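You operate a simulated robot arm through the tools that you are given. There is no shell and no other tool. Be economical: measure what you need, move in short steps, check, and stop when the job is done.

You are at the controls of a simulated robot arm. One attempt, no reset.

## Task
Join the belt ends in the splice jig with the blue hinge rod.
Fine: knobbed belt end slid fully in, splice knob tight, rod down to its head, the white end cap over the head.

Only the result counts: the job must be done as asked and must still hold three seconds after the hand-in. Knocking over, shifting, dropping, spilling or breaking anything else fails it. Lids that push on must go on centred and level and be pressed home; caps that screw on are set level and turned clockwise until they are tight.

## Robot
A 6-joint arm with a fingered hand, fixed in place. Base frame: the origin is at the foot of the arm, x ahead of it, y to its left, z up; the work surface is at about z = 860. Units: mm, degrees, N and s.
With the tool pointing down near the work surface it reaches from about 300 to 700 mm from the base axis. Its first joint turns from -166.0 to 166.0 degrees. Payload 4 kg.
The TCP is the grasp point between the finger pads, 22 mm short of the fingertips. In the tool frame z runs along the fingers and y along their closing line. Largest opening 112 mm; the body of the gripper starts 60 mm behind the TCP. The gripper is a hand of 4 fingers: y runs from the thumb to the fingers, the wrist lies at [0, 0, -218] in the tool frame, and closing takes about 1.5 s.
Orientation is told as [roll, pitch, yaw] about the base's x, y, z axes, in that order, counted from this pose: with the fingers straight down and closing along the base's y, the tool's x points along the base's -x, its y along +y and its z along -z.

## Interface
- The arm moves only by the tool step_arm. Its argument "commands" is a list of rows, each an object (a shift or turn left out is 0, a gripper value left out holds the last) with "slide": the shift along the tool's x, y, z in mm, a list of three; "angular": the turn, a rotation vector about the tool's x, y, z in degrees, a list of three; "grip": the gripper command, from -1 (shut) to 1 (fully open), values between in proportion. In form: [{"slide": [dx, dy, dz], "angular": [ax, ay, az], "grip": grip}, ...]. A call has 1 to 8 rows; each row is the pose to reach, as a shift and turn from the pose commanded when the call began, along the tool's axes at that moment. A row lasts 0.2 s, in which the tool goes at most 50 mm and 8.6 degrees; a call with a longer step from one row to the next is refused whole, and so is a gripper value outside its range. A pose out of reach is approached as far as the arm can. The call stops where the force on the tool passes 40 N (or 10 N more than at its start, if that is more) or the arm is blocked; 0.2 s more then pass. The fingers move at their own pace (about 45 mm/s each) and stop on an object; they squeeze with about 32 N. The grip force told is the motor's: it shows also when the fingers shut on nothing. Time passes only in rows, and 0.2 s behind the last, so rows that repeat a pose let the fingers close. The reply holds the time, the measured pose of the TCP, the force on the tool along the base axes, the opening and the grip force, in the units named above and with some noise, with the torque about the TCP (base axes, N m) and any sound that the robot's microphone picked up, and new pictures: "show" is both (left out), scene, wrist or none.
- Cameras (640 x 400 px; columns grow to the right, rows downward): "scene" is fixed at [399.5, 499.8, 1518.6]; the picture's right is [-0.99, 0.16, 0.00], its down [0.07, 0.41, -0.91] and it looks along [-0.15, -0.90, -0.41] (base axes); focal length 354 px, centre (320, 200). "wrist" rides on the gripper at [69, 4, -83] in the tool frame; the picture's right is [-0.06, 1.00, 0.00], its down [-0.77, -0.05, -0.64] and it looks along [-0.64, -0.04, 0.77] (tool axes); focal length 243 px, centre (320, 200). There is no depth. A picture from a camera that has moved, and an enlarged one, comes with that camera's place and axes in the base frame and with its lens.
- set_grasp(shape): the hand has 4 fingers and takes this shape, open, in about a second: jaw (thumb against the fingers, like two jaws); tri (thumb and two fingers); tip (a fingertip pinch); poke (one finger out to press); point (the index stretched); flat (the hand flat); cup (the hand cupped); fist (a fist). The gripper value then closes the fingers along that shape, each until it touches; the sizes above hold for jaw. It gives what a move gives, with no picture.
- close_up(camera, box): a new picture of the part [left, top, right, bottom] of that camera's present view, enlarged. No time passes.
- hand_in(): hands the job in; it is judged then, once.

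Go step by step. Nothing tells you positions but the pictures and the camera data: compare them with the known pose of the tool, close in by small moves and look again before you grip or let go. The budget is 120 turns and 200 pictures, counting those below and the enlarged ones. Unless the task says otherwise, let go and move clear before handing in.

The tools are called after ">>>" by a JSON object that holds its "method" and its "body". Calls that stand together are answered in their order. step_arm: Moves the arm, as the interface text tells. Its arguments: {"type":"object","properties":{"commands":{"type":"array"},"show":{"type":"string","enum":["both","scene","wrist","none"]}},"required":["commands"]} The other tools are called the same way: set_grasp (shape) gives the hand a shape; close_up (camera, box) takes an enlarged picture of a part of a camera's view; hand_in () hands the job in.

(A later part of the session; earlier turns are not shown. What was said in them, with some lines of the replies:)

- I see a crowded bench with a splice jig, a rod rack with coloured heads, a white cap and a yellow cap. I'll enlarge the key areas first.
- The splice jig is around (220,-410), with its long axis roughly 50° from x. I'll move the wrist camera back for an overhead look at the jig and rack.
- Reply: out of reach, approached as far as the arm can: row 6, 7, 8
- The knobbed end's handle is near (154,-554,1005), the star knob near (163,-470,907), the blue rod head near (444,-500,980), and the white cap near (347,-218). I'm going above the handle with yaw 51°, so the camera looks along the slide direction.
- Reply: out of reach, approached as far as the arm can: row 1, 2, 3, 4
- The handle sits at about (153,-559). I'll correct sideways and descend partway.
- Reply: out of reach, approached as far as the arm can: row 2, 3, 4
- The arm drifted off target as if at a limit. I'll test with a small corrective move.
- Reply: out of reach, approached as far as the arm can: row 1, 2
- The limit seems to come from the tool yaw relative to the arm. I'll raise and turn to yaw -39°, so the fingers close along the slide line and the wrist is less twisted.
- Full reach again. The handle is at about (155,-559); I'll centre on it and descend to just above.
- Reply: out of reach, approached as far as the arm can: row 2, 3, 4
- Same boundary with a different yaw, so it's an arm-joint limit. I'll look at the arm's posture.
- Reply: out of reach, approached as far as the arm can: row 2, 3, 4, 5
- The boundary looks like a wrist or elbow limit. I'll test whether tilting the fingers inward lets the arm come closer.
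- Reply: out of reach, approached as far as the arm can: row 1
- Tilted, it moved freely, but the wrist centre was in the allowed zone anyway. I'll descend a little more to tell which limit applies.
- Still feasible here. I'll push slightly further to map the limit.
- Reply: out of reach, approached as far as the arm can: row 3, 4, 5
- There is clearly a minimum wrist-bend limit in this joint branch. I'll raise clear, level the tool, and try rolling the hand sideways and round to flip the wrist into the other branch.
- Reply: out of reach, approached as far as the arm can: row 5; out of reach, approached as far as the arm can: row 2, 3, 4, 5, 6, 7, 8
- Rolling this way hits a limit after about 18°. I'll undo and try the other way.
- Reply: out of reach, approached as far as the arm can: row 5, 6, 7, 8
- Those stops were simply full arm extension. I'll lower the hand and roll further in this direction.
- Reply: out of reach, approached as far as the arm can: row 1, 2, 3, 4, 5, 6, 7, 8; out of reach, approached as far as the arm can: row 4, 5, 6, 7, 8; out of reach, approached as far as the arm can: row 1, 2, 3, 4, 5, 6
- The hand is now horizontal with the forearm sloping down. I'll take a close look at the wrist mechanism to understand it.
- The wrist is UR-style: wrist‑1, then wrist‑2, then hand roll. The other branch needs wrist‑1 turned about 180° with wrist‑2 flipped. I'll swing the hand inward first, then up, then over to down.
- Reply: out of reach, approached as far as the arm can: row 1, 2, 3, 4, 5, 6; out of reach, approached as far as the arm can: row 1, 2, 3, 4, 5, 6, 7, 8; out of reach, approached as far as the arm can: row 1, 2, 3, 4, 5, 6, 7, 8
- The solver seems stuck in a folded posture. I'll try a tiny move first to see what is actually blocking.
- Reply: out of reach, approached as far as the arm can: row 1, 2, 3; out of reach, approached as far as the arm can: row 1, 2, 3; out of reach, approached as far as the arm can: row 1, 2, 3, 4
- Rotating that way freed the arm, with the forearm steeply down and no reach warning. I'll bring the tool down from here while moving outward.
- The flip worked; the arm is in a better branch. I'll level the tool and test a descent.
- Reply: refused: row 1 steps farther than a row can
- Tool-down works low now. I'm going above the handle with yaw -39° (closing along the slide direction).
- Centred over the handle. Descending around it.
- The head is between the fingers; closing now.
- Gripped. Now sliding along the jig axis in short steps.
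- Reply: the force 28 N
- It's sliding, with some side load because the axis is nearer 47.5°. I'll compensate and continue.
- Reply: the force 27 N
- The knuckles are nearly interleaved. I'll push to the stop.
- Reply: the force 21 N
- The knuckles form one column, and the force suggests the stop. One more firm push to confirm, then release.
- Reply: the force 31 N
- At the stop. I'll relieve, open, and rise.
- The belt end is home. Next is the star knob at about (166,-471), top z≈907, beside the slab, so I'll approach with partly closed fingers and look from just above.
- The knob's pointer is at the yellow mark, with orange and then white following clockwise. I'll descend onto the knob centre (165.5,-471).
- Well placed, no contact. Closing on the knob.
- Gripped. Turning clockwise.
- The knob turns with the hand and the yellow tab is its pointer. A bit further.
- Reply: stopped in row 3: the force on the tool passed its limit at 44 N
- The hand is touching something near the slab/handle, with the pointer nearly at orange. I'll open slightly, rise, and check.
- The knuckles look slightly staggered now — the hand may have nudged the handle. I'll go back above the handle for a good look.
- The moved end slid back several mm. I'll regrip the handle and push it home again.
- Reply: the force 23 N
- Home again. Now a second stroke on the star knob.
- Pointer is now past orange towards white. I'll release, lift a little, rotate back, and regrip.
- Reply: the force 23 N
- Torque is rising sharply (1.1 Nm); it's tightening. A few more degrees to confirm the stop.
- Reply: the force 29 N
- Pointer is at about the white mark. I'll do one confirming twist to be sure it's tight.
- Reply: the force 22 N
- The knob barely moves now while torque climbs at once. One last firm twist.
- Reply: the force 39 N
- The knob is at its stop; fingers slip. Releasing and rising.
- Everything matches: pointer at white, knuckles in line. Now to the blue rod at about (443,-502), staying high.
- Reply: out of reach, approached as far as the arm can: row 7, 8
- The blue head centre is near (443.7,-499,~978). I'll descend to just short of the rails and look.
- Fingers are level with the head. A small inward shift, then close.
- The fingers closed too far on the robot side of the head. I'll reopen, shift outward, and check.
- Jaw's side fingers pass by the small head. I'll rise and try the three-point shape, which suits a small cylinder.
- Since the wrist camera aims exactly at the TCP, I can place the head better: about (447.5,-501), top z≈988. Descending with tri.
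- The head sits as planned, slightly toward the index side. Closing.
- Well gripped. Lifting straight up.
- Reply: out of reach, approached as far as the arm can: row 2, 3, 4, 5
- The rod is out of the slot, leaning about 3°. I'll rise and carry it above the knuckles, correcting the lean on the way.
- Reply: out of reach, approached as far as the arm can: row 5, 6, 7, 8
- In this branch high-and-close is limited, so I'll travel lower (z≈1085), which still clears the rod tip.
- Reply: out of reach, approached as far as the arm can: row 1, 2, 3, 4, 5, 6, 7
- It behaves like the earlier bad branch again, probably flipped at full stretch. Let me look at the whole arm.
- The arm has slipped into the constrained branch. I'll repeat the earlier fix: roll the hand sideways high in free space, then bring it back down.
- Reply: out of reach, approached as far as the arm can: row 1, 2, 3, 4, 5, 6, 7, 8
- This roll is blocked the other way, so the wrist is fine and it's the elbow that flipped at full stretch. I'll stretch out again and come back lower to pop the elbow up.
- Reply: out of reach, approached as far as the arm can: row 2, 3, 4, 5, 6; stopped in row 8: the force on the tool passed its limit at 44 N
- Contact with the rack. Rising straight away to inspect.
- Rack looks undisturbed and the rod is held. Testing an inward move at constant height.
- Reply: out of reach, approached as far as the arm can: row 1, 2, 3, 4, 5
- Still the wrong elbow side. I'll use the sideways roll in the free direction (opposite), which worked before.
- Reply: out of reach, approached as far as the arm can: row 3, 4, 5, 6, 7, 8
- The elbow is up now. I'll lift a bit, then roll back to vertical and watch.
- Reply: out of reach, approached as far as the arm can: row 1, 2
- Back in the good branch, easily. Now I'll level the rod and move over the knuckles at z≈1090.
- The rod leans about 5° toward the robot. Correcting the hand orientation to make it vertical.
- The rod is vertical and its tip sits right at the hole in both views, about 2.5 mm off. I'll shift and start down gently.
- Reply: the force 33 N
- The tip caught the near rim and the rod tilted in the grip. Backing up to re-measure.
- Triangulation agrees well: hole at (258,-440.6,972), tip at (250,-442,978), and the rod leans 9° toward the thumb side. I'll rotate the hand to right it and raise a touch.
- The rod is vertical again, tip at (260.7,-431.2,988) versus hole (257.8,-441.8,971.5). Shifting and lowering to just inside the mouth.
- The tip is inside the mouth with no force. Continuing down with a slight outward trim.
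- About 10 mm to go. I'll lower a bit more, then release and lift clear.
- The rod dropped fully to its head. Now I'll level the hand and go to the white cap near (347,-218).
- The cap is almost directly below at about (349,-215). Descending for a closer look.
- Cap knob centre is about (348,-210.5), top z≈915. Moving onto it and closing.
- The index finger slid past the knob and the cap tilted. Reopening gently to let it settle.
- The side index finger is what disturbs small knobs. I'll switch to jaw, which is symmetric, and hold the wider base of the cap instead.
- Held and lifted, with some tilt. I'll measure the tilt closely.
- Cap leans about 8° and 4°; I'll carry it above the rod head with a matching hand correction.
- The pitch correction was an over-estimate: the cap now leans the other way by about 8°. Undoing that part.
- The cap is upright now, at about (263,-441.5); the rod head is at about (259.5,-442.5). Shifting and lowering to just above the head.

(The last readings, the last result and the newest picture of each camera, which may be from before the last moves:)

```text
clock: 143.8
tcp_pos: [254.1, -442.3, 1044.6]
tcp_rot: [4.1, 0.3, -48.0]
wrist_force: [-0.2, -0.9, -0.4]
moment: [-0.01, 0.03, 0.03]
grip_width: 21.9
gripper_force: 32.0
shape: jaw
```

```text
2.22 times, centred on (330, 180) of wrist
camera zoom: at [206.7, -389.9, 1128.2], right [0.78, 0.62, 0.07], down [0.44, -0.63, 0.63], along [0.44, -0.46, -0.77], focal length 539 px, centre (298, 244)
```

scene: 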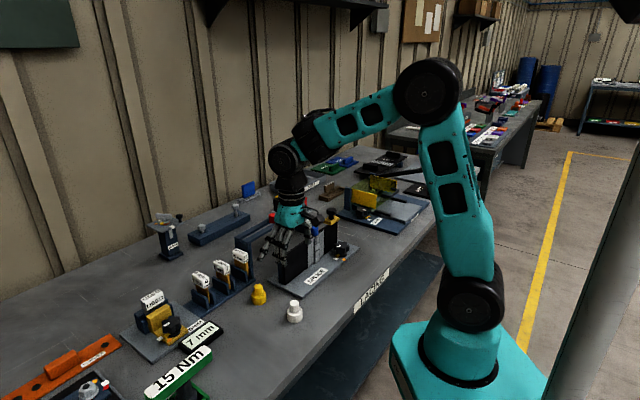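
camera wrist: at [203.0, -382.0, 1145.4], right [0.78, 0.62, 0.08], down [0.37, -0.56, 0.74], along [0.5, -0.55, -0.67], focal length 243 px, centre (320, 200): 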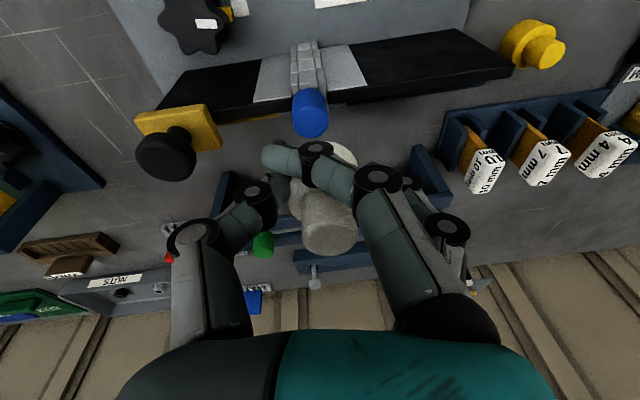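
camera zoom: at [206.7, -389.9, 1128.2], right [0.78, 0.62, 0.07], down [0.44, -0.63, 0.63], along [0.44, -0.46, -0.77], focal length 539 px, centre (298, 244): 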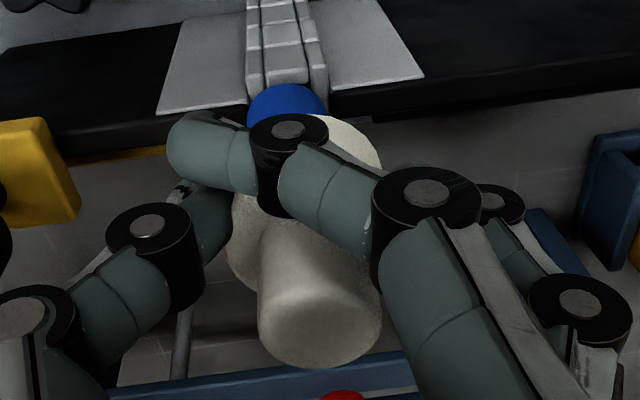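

Aligned sideways in the scene view; the wrist view suggests the head is about 3 mm further out. Adjusting and lowering gently to feel for contact.

>>> {"method": "step_arm", "body": {"commands": [{"slide": [-2.6, -1.6, 0], "grip": -1}, {"slide": [-2.6, -1.9, 4]}, {"slide": [-2.6, -2.2, 8]}, {"slide": [-2.6, -2.2, 8]}], "show": "none"}}

>>> {"method": "close_up", "body": {"camera": "scene", "box": [298, 198, 338, 238]}}

>>> {"method": "close_up", "body": {"camera": "wrist", "box": [250, 70, 410, 250]}}

```text
clock: 144.8
tcp_pos: [253.6, -446.3, 1036.6]
tcp_rot: [4.0, 0.2, -48.0]
wrist_force: [0.1, 0.3, -0.1]
moment: [0.03, 0.02, -0.01]
grip_width: 22.0
gripper_force: 32.0
shape: jaw
```

```text
10.00 times, centred on (318, 218) of scene
camera zoom: at [399.5, 499.8, 1518.6], right [-0.99, 0.16, 0.0], down [0.07, 0.41, -0.91], along [-0.15, -0.9, -0.41], focal length 3536 px, centre (340, 20)
```

zoom: 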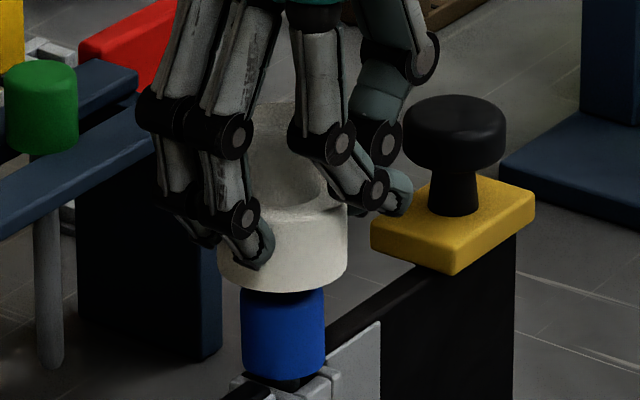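

```text
2.22 times, centred on (330, 160) of wrist
camera zoom: at [207.2, -393.4, 1120.2], right [0.78, 0.62, 0.07], down [0.44, -0.63, 0.63], along [0.44, -0.46, -0.77], focal length 539 px, centre (298, 289)
```

zoom: 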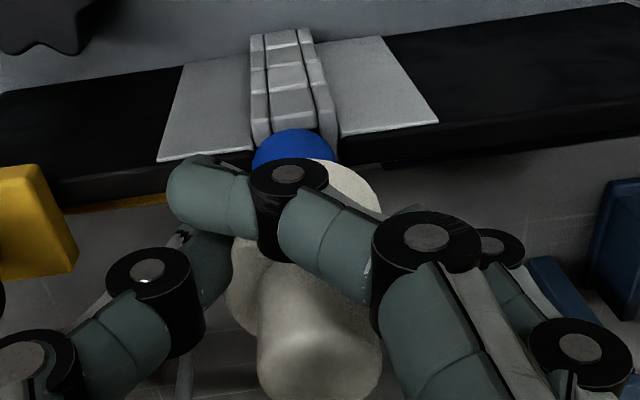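

Both views agree within about a millimetre or two. Lowering slowly to feel.

>>> {"method": "step_arm", "body": {"commands": [{"slide": [0, -0.2, 3], "grip": -1}, {"slide": [0, -0.4, 6]}, {"slide": [0, -0.6, 9]}, {"slide": [0, -0.6, 9]}], "show": "none"}}

>>> {"method": "close_up", "body": {"camera": "scene", "box": [298, 198, 338, 238]}}

```text
clock: 145.8
tcp_pos: [254.3, -445.3, 1030.3]
tcp_rot: [4.1, 0.3, -47.9]
wrist_force: [-0.6, 0.5, -0.2]
moment: [-0.01, 0.02, 0.01]
grip_width: 21.9
gripper_force: 31.7
shape: jaw
```

```text
10.00 times, centred on (318, 218) of scene
camera zoom: at [399.5, 499.8, 1518.6], right [-0.99, 0.16, 0.0], down [0.07, 0.41, -0.91], along [-0.15, -0.9, -0.41], focal length 3536 px, centre (340, 20)
```

zoom: 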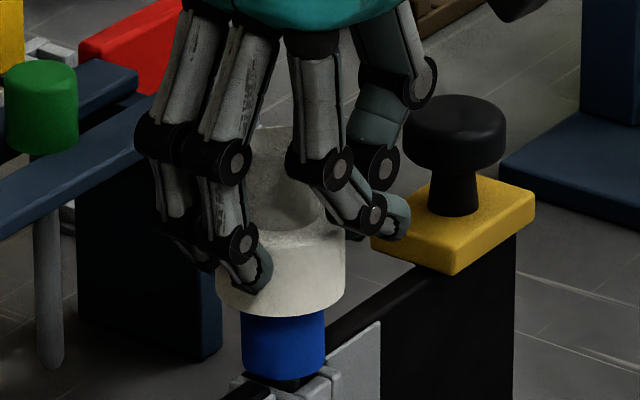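

>>> {"method": "step_arm", "body": {"commands": [{"slide": [0, -0.2, 2.5], "grip": -1}, {"slide": [0, -0.35, 5]}, {"slide": [0, -0.5, 7]}, {"slide": [0, -0.5, 7]}], "show": "none"}}

>>> {"method": "close_up", "body": {"camera": "scene", "box": [298, 198, 338, 238]}}

```text
clock: 146.8
tcp_pos: [253.6, -444.1, 1023.6]
tcp_rot: [4.1, 0.4, -48.0]
wrist_force: [0.3, 0.0, -0.4]
moment: [-0.02, 0.02, 0.03]
grip_width: 21.9
gripper_force: 31.8
shape: jaw
```

```text
10.00 times, centred on (318, 218) of scene
camera zoom: at [399.5, 499.8, 1518.6], right [-0.99, 0.16, 0.0], down [0.07, 0.41, -0.91], along [-0.15, -0.9, -0.41], focal length 3536 px, centre (340, 20)
```

zoom: 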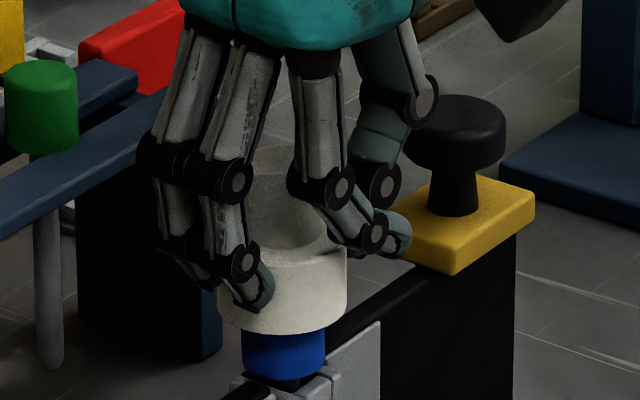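

No force yet and the skirt already overlaps the head. Continuing.

>>> {"method": "step_arm", "body": {"commands": [{"slide": [0, -0.2, 2.5], "grip": -1}, {"slide": [0, -0.35, 5]}, {"slide": [0, -0.5, 8]}, {"slide": [0, -0.5, 8]}], "show": "none"}}

>>> {"method": "close_up", "body": {"camera": "scene", "box": [298, 198, 338, 238]}}

```text
clock: 147.8
tcp_pos: [254.4, -444.5, 1013.1]
tcp_rot: [4.1, 0.3, -47.9]
wrist_force: [-0.2, 0.4, -0.3]
moment: [0.0, 0.02, 0.02]
grip_width: 22.1
gripper_force: 32.3
shape: jaw
```

```text
10.00 times, centred on (318, 218) of scene
camera zoom: at [399.5, 499.8, 1518.6], right [-0.99, 0.16, 0.0], down [0.07, 0.41, -0.91], along [-0.15, -0.9, -0.41], focal length 3536 px, centre (340, 20)
```

zoom: 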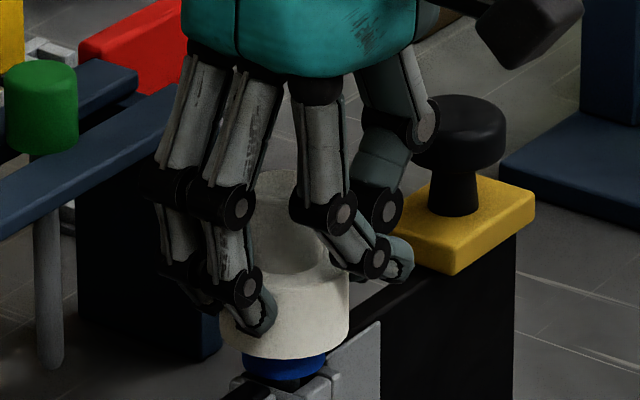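

Engaged over the head without force. Pressing further, watching for the seat.

>>> {"method": "step_arm", "body": {"commands": [{"slide": [0, -0.2, 3], "grip": -1}, {"slide": [0, -0.4, 6]}, {"slide": [0, -0.6, 9]}, {"slide": [0, -0.8, 12]}, {"slide": [0, -0.8, 12]}], "show": "none"}}

>>> {"method": "close_up", "body": {"camera": "scene", "box": [298, 198, 338, 238]}}

```text
clock: 149.1
tcp_pos: [254.4, -446.7, 1005.7]
tcp_rot: [3.9, -0.2, -48.2]
wrist_force: [-1.6, 1.9, 14.8]
moment: [0.09, -0.2, 0.07]
grip_width: 24.5
gripper_force: 32.1
shape: jaw
stopped in row 5: the force on the tool passed its limit at 41 N (the readings are from after the stop); the commanded pose is now the measured one
```

```text
10.00 times, centred on (318, 218) of scene
camera zoom: at [399.5, 499.8, 1518.6], right [-0.99, 0.16, 0.0], down [0.07, 0.41, -0.91], along [-0.15, -0.9, -0.41], focal length 3536 px, centre (340, 20)
```

zoom: 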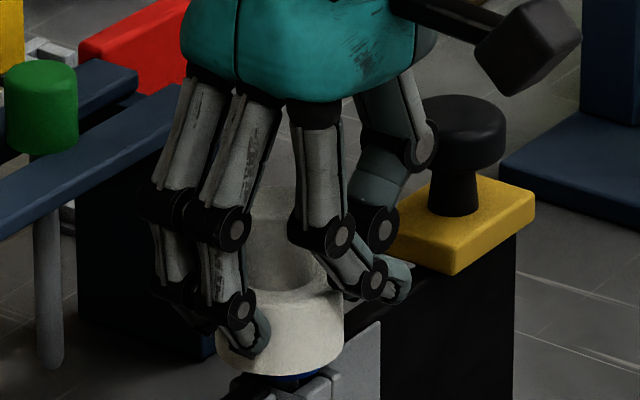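

Contact at 41 N. Releasing and lifting to look at how it sits.

>>> {"method": "step_arm", "body": {"commands": [{"slide": [0, 0, -1], "grip": -0.6}, {"slide": [0, 0, -1], "grip": 0}, {"slide": [0, 0, -1], "grip": 0.3}, {"slide": [0, 0, -1], "grip": 0.4}, {"slide": [0, 0, -20], "grip": 0.4}, {"slide": [0, 0, -60], "grip": 0.4}, {"slide": [0, 0, -75], "grip": 0.4}], "show": "wrist"}}

>>> {"method": "close_up", "body": {"camera": "scene", "box": [298, 198, 338, 238]}}

```text
clock: 150.7
tcp_pos: [249.2, -450.3, 1079.2]
tcp_rot: [3.9, 0.0, -48.0]
wrist_force: [0.8, -0.2, -0.4]
moment: [0.01, 0.04, 0.0]
grip_width: 78.2
gripper_force: 0.1
shape: jaw
camera wrist: at [201.9, -398.6, 1161.9], right [0.78, 0.62, 0.07], down [0.44, -0.63, 0.64], along [0.44, -0.47, -0.77], focal length 243 px, centre (320, 200)
```

wrist: 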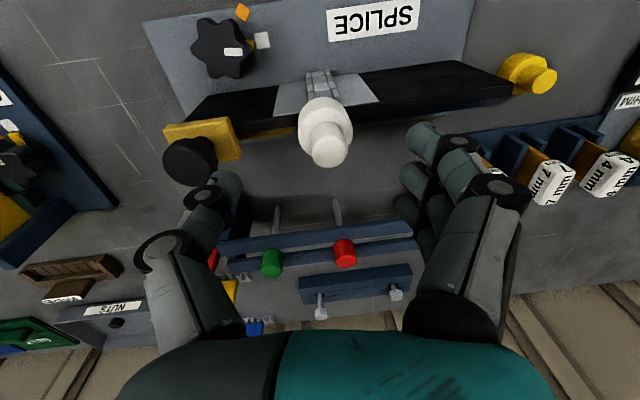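

```text
10.00 times, centred on (318, 218) of scene
camera zoom: at [399.5, 499.8, 1518.6], right [-0.99, 0.16, 0.0], down [0.07, 0.41, -0.91], along [-0.15, -0.9, -0.41], focal length 3536 px, centre (340, 20)
```

zoom: 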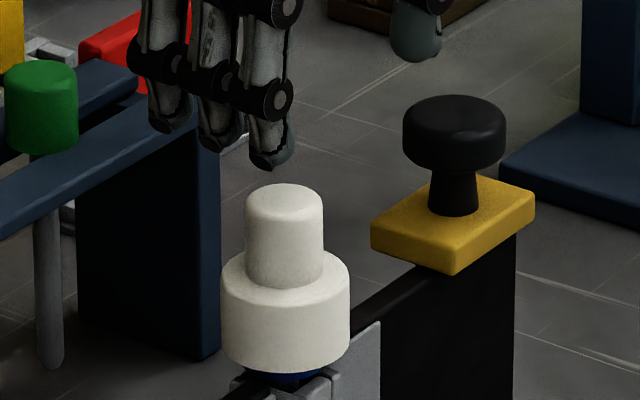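

The cap sits upright and centred with a sliver of blue below. I'll close the fingers and press on its top to be sure it's home.

>>> {"method": "step_arm", "body": {"commands": [{"slide": [-1.7, 10, -12], "angular": [4, 0, 0], "grip": -1}, {"slide": [-1.7, 10, -12], "angular": [4, 0, 0]}, {"slide": [-1.7, 10, -12], "angular": [4, 0, 0]}, {"slide": [-1.7, 10, -12], "angular": [4, 0, 0]}, {"slide": [-1.7, 10, -12], "angular": [4, 0, 0]}, {"slide": [-1.7, 10, -12], "angular": [4, 0, 0]}, {"slide": [-1.7, 10, -12], "angular": [4, 0, 0]}], "show": "wrist"}}

>>> {"method": "close_up", "body": {"camera": "scene", "box": [290, 180, 346, 236]}}

```text
clock: 152.3
tcp_pos: [257.0, -445.3, 1090.8]
tcp_rot: [-0.1, -0.1, -48.1]
wrist_force: [0.6, 0.2, 0.5]
moment: [0.02, 0.0, 0.01]
grip_width: 0.0
gripper_force: 32.0
shape: jaw
camera wrist: at [214.6, -389.7, 1174.1], right [0.79, 0.62, 0.0], down [0.48, -0.6, 0.64], along [0.4, -0.5, -0.77], focal length 243 px, centre (320, 200)
```

wrist: 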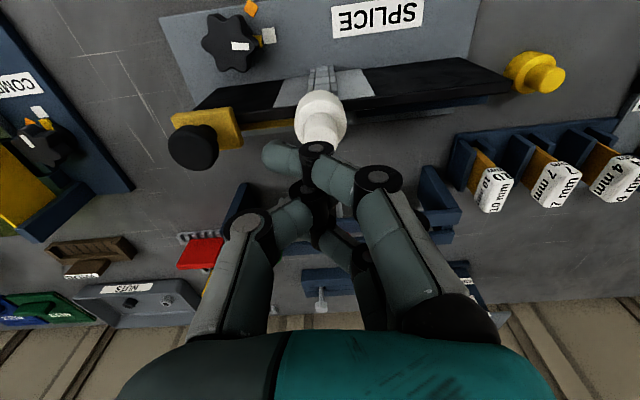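

```text
7.14 times, centred on (318, 208) of scene
camera zoom: at [399.5, 499.8, 1518.6], right [-0.99, 0.16, 0.0], down [0.07, 0.41, -0.91], along [-0.15, -0.9, -0.41], focal length 2526 px, centre (334, 143)
```

zoom: 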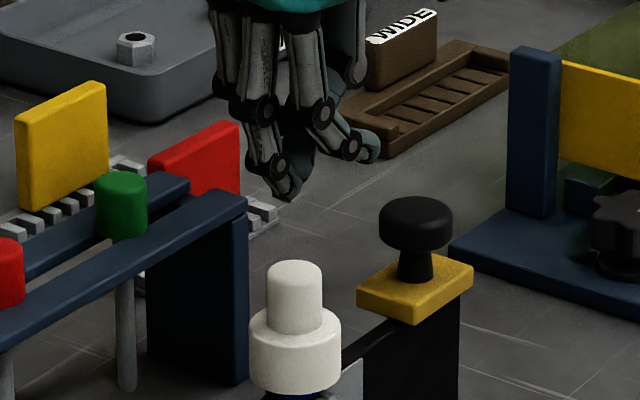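

>>> {"method": "set_grasp", "body": {"shape": "fist"}}

>>> {"method": "step_arm", "body": {"commands": [{"grip": -1}, {"grip": -1}, {"grip": -1}], "show": "none"}}

>>> {"method": "close_up", "body": {"camera": "scene", "box": [285, 160, 351, 226]}}

>>> {"method": "close_up", "body": {"camera": "wrist", "box": [200, 60, 440, 260]}}

```text
clock: 153.2
tcp_pos: [256.7, -445.4, 1091.6]
tcp_rot: [-0.1, -0.1, -48.1]
wrist_force: [0.1, -0.1, 0.2]
moment: [0.01, -0.01, -0.01]
grip_width: 0.0
gripper_force: 0.1
shape: fist
```

```text
clock: 154.0
tcp_pos: [257.0, -446.0, 1091.3]
tcp_rot: [-0.1, 0.0, -48.1]
wrist_force: [0.5, 0.2, -0.3]
moment: [-0.02, -0.03, 0.03]
grip_width: 0.0
gripper_force: 0.2
shape: fist
```

```text
6.06 times, centred on (318, 193) of scene
camera zoom: at [399.5, 499.8, 1518.6], right [-0.99, 0.16, 0.0], down [0.07, 0.41, -0.91], along [-0.15, -0.9, -0.41], focal length 2143 px, centre (332, 242)
```

zoom: 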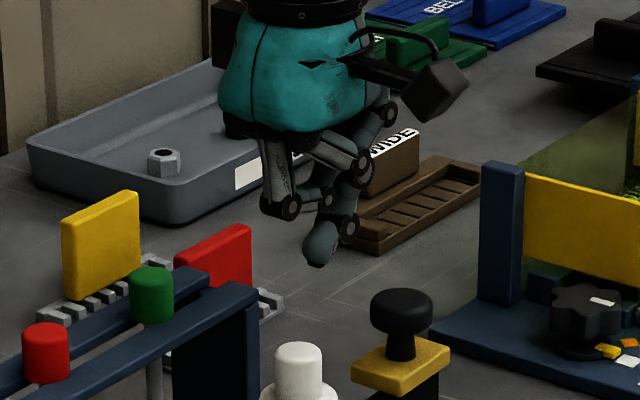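

```text
2.00 times, centred on (320, 160) of wrist
camera zoom: at [214.6, -389.7, 1174.2], right [0.79, 0.62, 0.0], down [0.48, -0.6, 0.64], along [0.4, -0.5, -0.77], focal length 485 px, centre (320, 280)
```

zoom: 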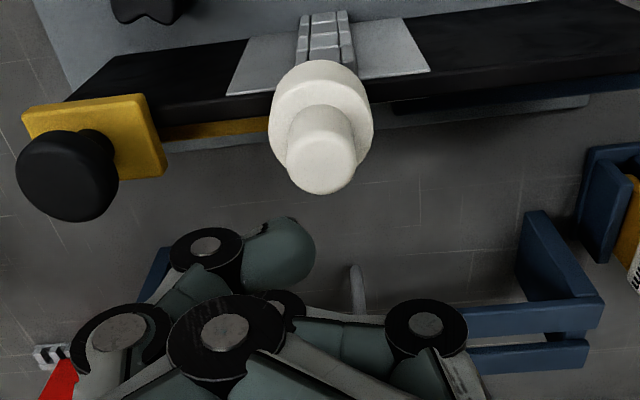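

In fist shape the thumb tip is the lowest point. I'll line it up over the knob and press down.

>>> {"method": "step_arm", "body": {"commands": [{"slide": [1.7, 8.9, 0]}, {"slide": [1.7, 8.9, 18]}, {"slide": [1.7, 8.9, 34]}, {"slide": [1.7, 8.9, 34]}], "show": "none"}}

>>> {"method": "close_up", "body": {"camera": "scene", "box": [290, 180, 346, 236]}}

>>> {"method": "close_up", "body": {"camera": "wrist", "box": [200, 60, 440, 260]}}

```text
clock: 155.0
tcp_pos: [264.1, -438.3, 1058.1]
tcp_rot: [-0.1, 0.0, -48.1]
wrist_force: [-0.9, -0.4, -0.9]
moment: [-0.02, -0.01, 0.02]
grip_width: 0.0
gripper_force: 0.0
shape: fist
```

```text
7.14 times, centred on (318, 208) of scene
camera zoom: at [399.5, 499.8, 1518.6], right [-0.99, 0.16, 0.0], down [0.07, 0.41, -0.91], along [-0.15, -0.9, -0.41], focal length 2526 px, centre (334, 143)
```

zoom: 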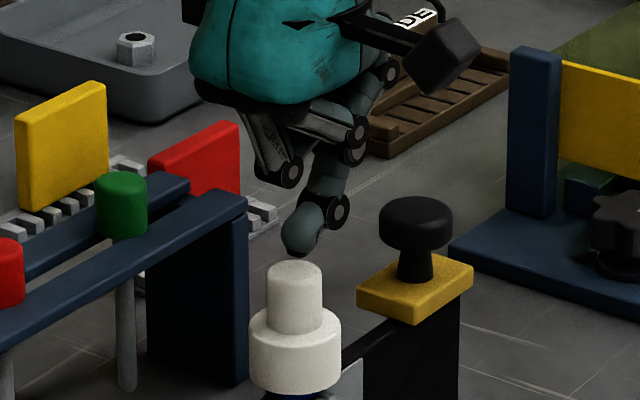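

```text
2.00 times, centred on (320, 160) of wrist
camera zoom: at [220.7, -382.5, 1139.1], right [0.79, 0.62, 0.0], down [0.48, -0.6, 0.64], along [0.4, -0.5, -0.77], focal length 485 px, centre (320, 280)
```

zoom: 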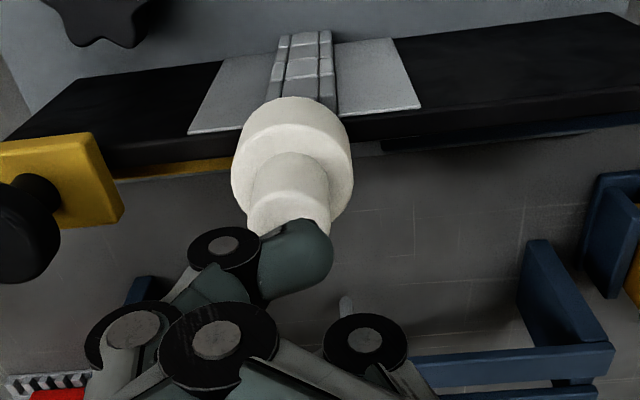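

>>> {"method": "step_arm", "body": {"commands": [{"slide": [0, -2.5, 4]}, {"slide": [0, -2.5, 8]}, {"slide": [0, -2.5, 12]}, {"slide": [0, -2.5, 15]}, {"slide": [0, -2.5, 18]}, {"slide": [0, -2.5, 21]}], "show": "none"}}

>>> {"method": "close_up", "body": {"camera": "scene", "box": [298, 198, 338, 238]}}

```text
clock: 156.4
tcp_pos: [263.8, -438.9, 1037.2]
tcp_rot: [-0.1, -0.1, -48.1]
wrist_force: [-1.7, -0.4, 5.6]
moment: [-0.02, 0.0, -0.01]
grip_width: 0.1
gripper_force: 0.1
shape: fist
```

```text
10.00 times, centred on (318, 218) of scene
camera zoom: at [399.5, 499.8, 1518.6], right [-0.99, 0.16, 0.0], down [0.07, 0.41, -0.91], along [-0.15, -0.9, -0.41], focal length 3536 px, centre (340, 20)
```

zoom: 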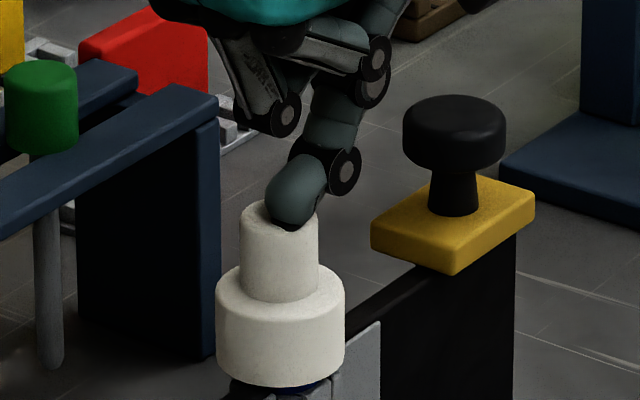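

It went down another 5 mm. Continuing to press until it stops.

>>> {"method": "step_arm", "body": {"commands": [{"slide": [0, 0, 3]}, {"slide": [0, 0, 6]}, {"slide": [0, 0, 9]}, {"slide": [0, 0, 12]}, {"slide": [0, 0, 15]}, {"slide": [0, 0, 18]}], "show": "none"}}

>>> {"method": "close_up", "body": {"camera": "scene", "box": [298, 202, 338, 242]}}

```text
clock: 157.3
tcp_pos: [261.6, -441.5, 1032.4]
tcp_rot: [-0.4, -0.5, -48.2]
wrist_force: [-2.9, 0.1, 17.7]
moment: [0.04, 0.02, 0.02]
grip_width: 0.0
gripper_force: 0.0
shape: fist
stopped in row 4: the force on the tool passed its limit at 47 N (the readings are from after the stop); the commanded pose is now the measured one
```

```text
10.00 times, centred on (318, 222) of scene
camera zoom: at [399.5, 499.8, 1518.6], right [-0.99, 0.16, 0.0], down [0.07, 0.41, -0.91], along [-0.15, -0.9, -0.41], focal length 3536 px, centre (340, -20)
```

zoom: 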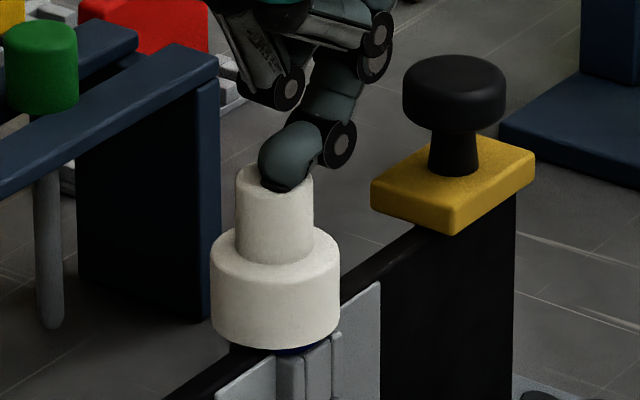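

It hit a hard stop at 47 N, so it's seated. Lifting away and inspecting.

>>> {"method": "step_arm", "body": {"commands": [{"slide": [0, 0, -10]}, {"slide": [0, 0, -30]}, {"slide": [0, 0, -50]}, {"slide": [0, 0, -50]}], "show": "wrist"}}

>>> {"method": "close_up", "body": {"camera": "scene", "box": [290, 205, 350, 265]}}

>>> {"method": "close_up", "body": {"camera": "wrist", "box": [200, 20, 440, 220]}}

```text
clock: 158.3
tcp_pos: [262.3, -440.1, 1081.1]
tcp_rot: [-0.1, -0.3, -48.2]
wrist_force: [1.0, -0.9, -0.5]
moment: [0.03, -0.03, -0.01]
grip_width: 0.0
gripper_force: 0.0
shape: fist
camera wrist: at [218.8, -384.3, 1162.2], right [0.79, 0.62, 0.0], down [0.47, -0.6, 0.65], along [0.4, -0.51, -0.76], focal length 243 px, centre (320, 200)
```

wrist: 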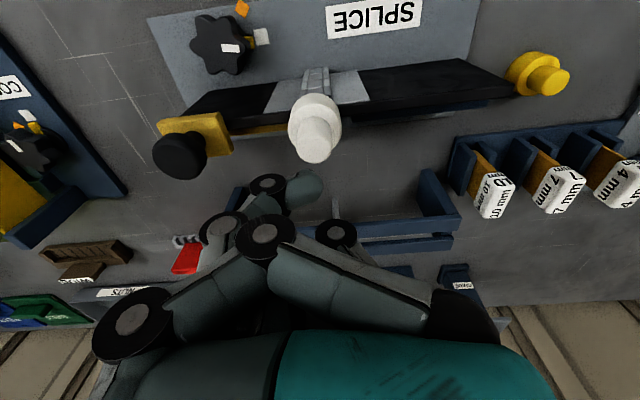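

```text
6.67 times, centred on (320, 235) of scene
camera zoom: at [399.5, 499.8, 1518.6], right [-0.99, 0.16, 0.0], down [0.07, 0.41, -0.91], along [-0.15, -0.9, -0.41], focal length 2358 px, centre (320, -33)
```

zoom: 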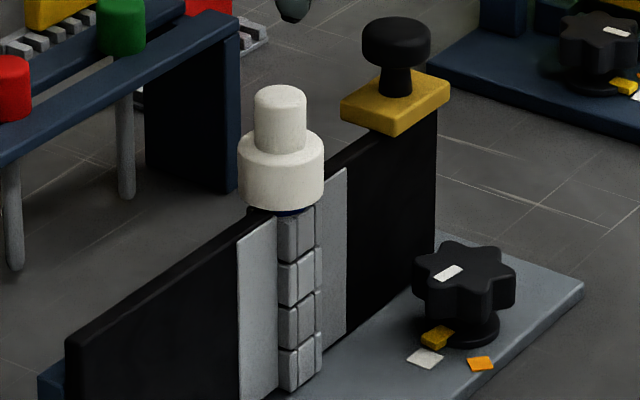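

```text
2.00 times, centred on (320, 120) of wrist
camera zoom: at [218.8, -384.3, 1162.2], right [0.79, 0.62, 0.0], down [0.47, -0.6, 0.65], along [0.4, -0.51, -0.76], focal length 485 px, centre (320, 360)
5 turns are left
```

zoom: 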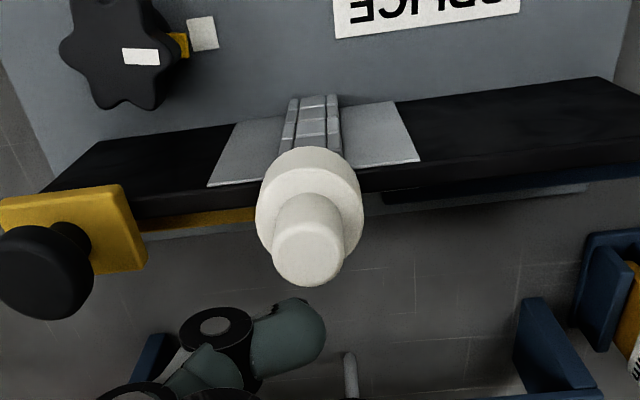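

Knuckles are in line, the knob pointer is at the tight mark, and the rod is down. The white cap is level and pressed home, and the hand is clear. Handing in.

>>> {"method": "hand_in", "body": {}}

```text
The job is handed in.
```

I joined the belt ends in the splice jig with the blue hinge rod and handed the job in:
- **Belt end:** the knobbed end is slid in to its stop.
- **Splice knob:** it is turned clockwise until it stopped, with its pointer at the white mark.
- **Rod and cap:** the rod is down to its head, and the white cap is level and pressed to a hard stop. A faint sliver of blue still shows under its rim.
- **Rack contact:** the rod tip touched the rod rack once while I was carrying it (about 44 N). The rack looked unmoved in the pictures afterwards.
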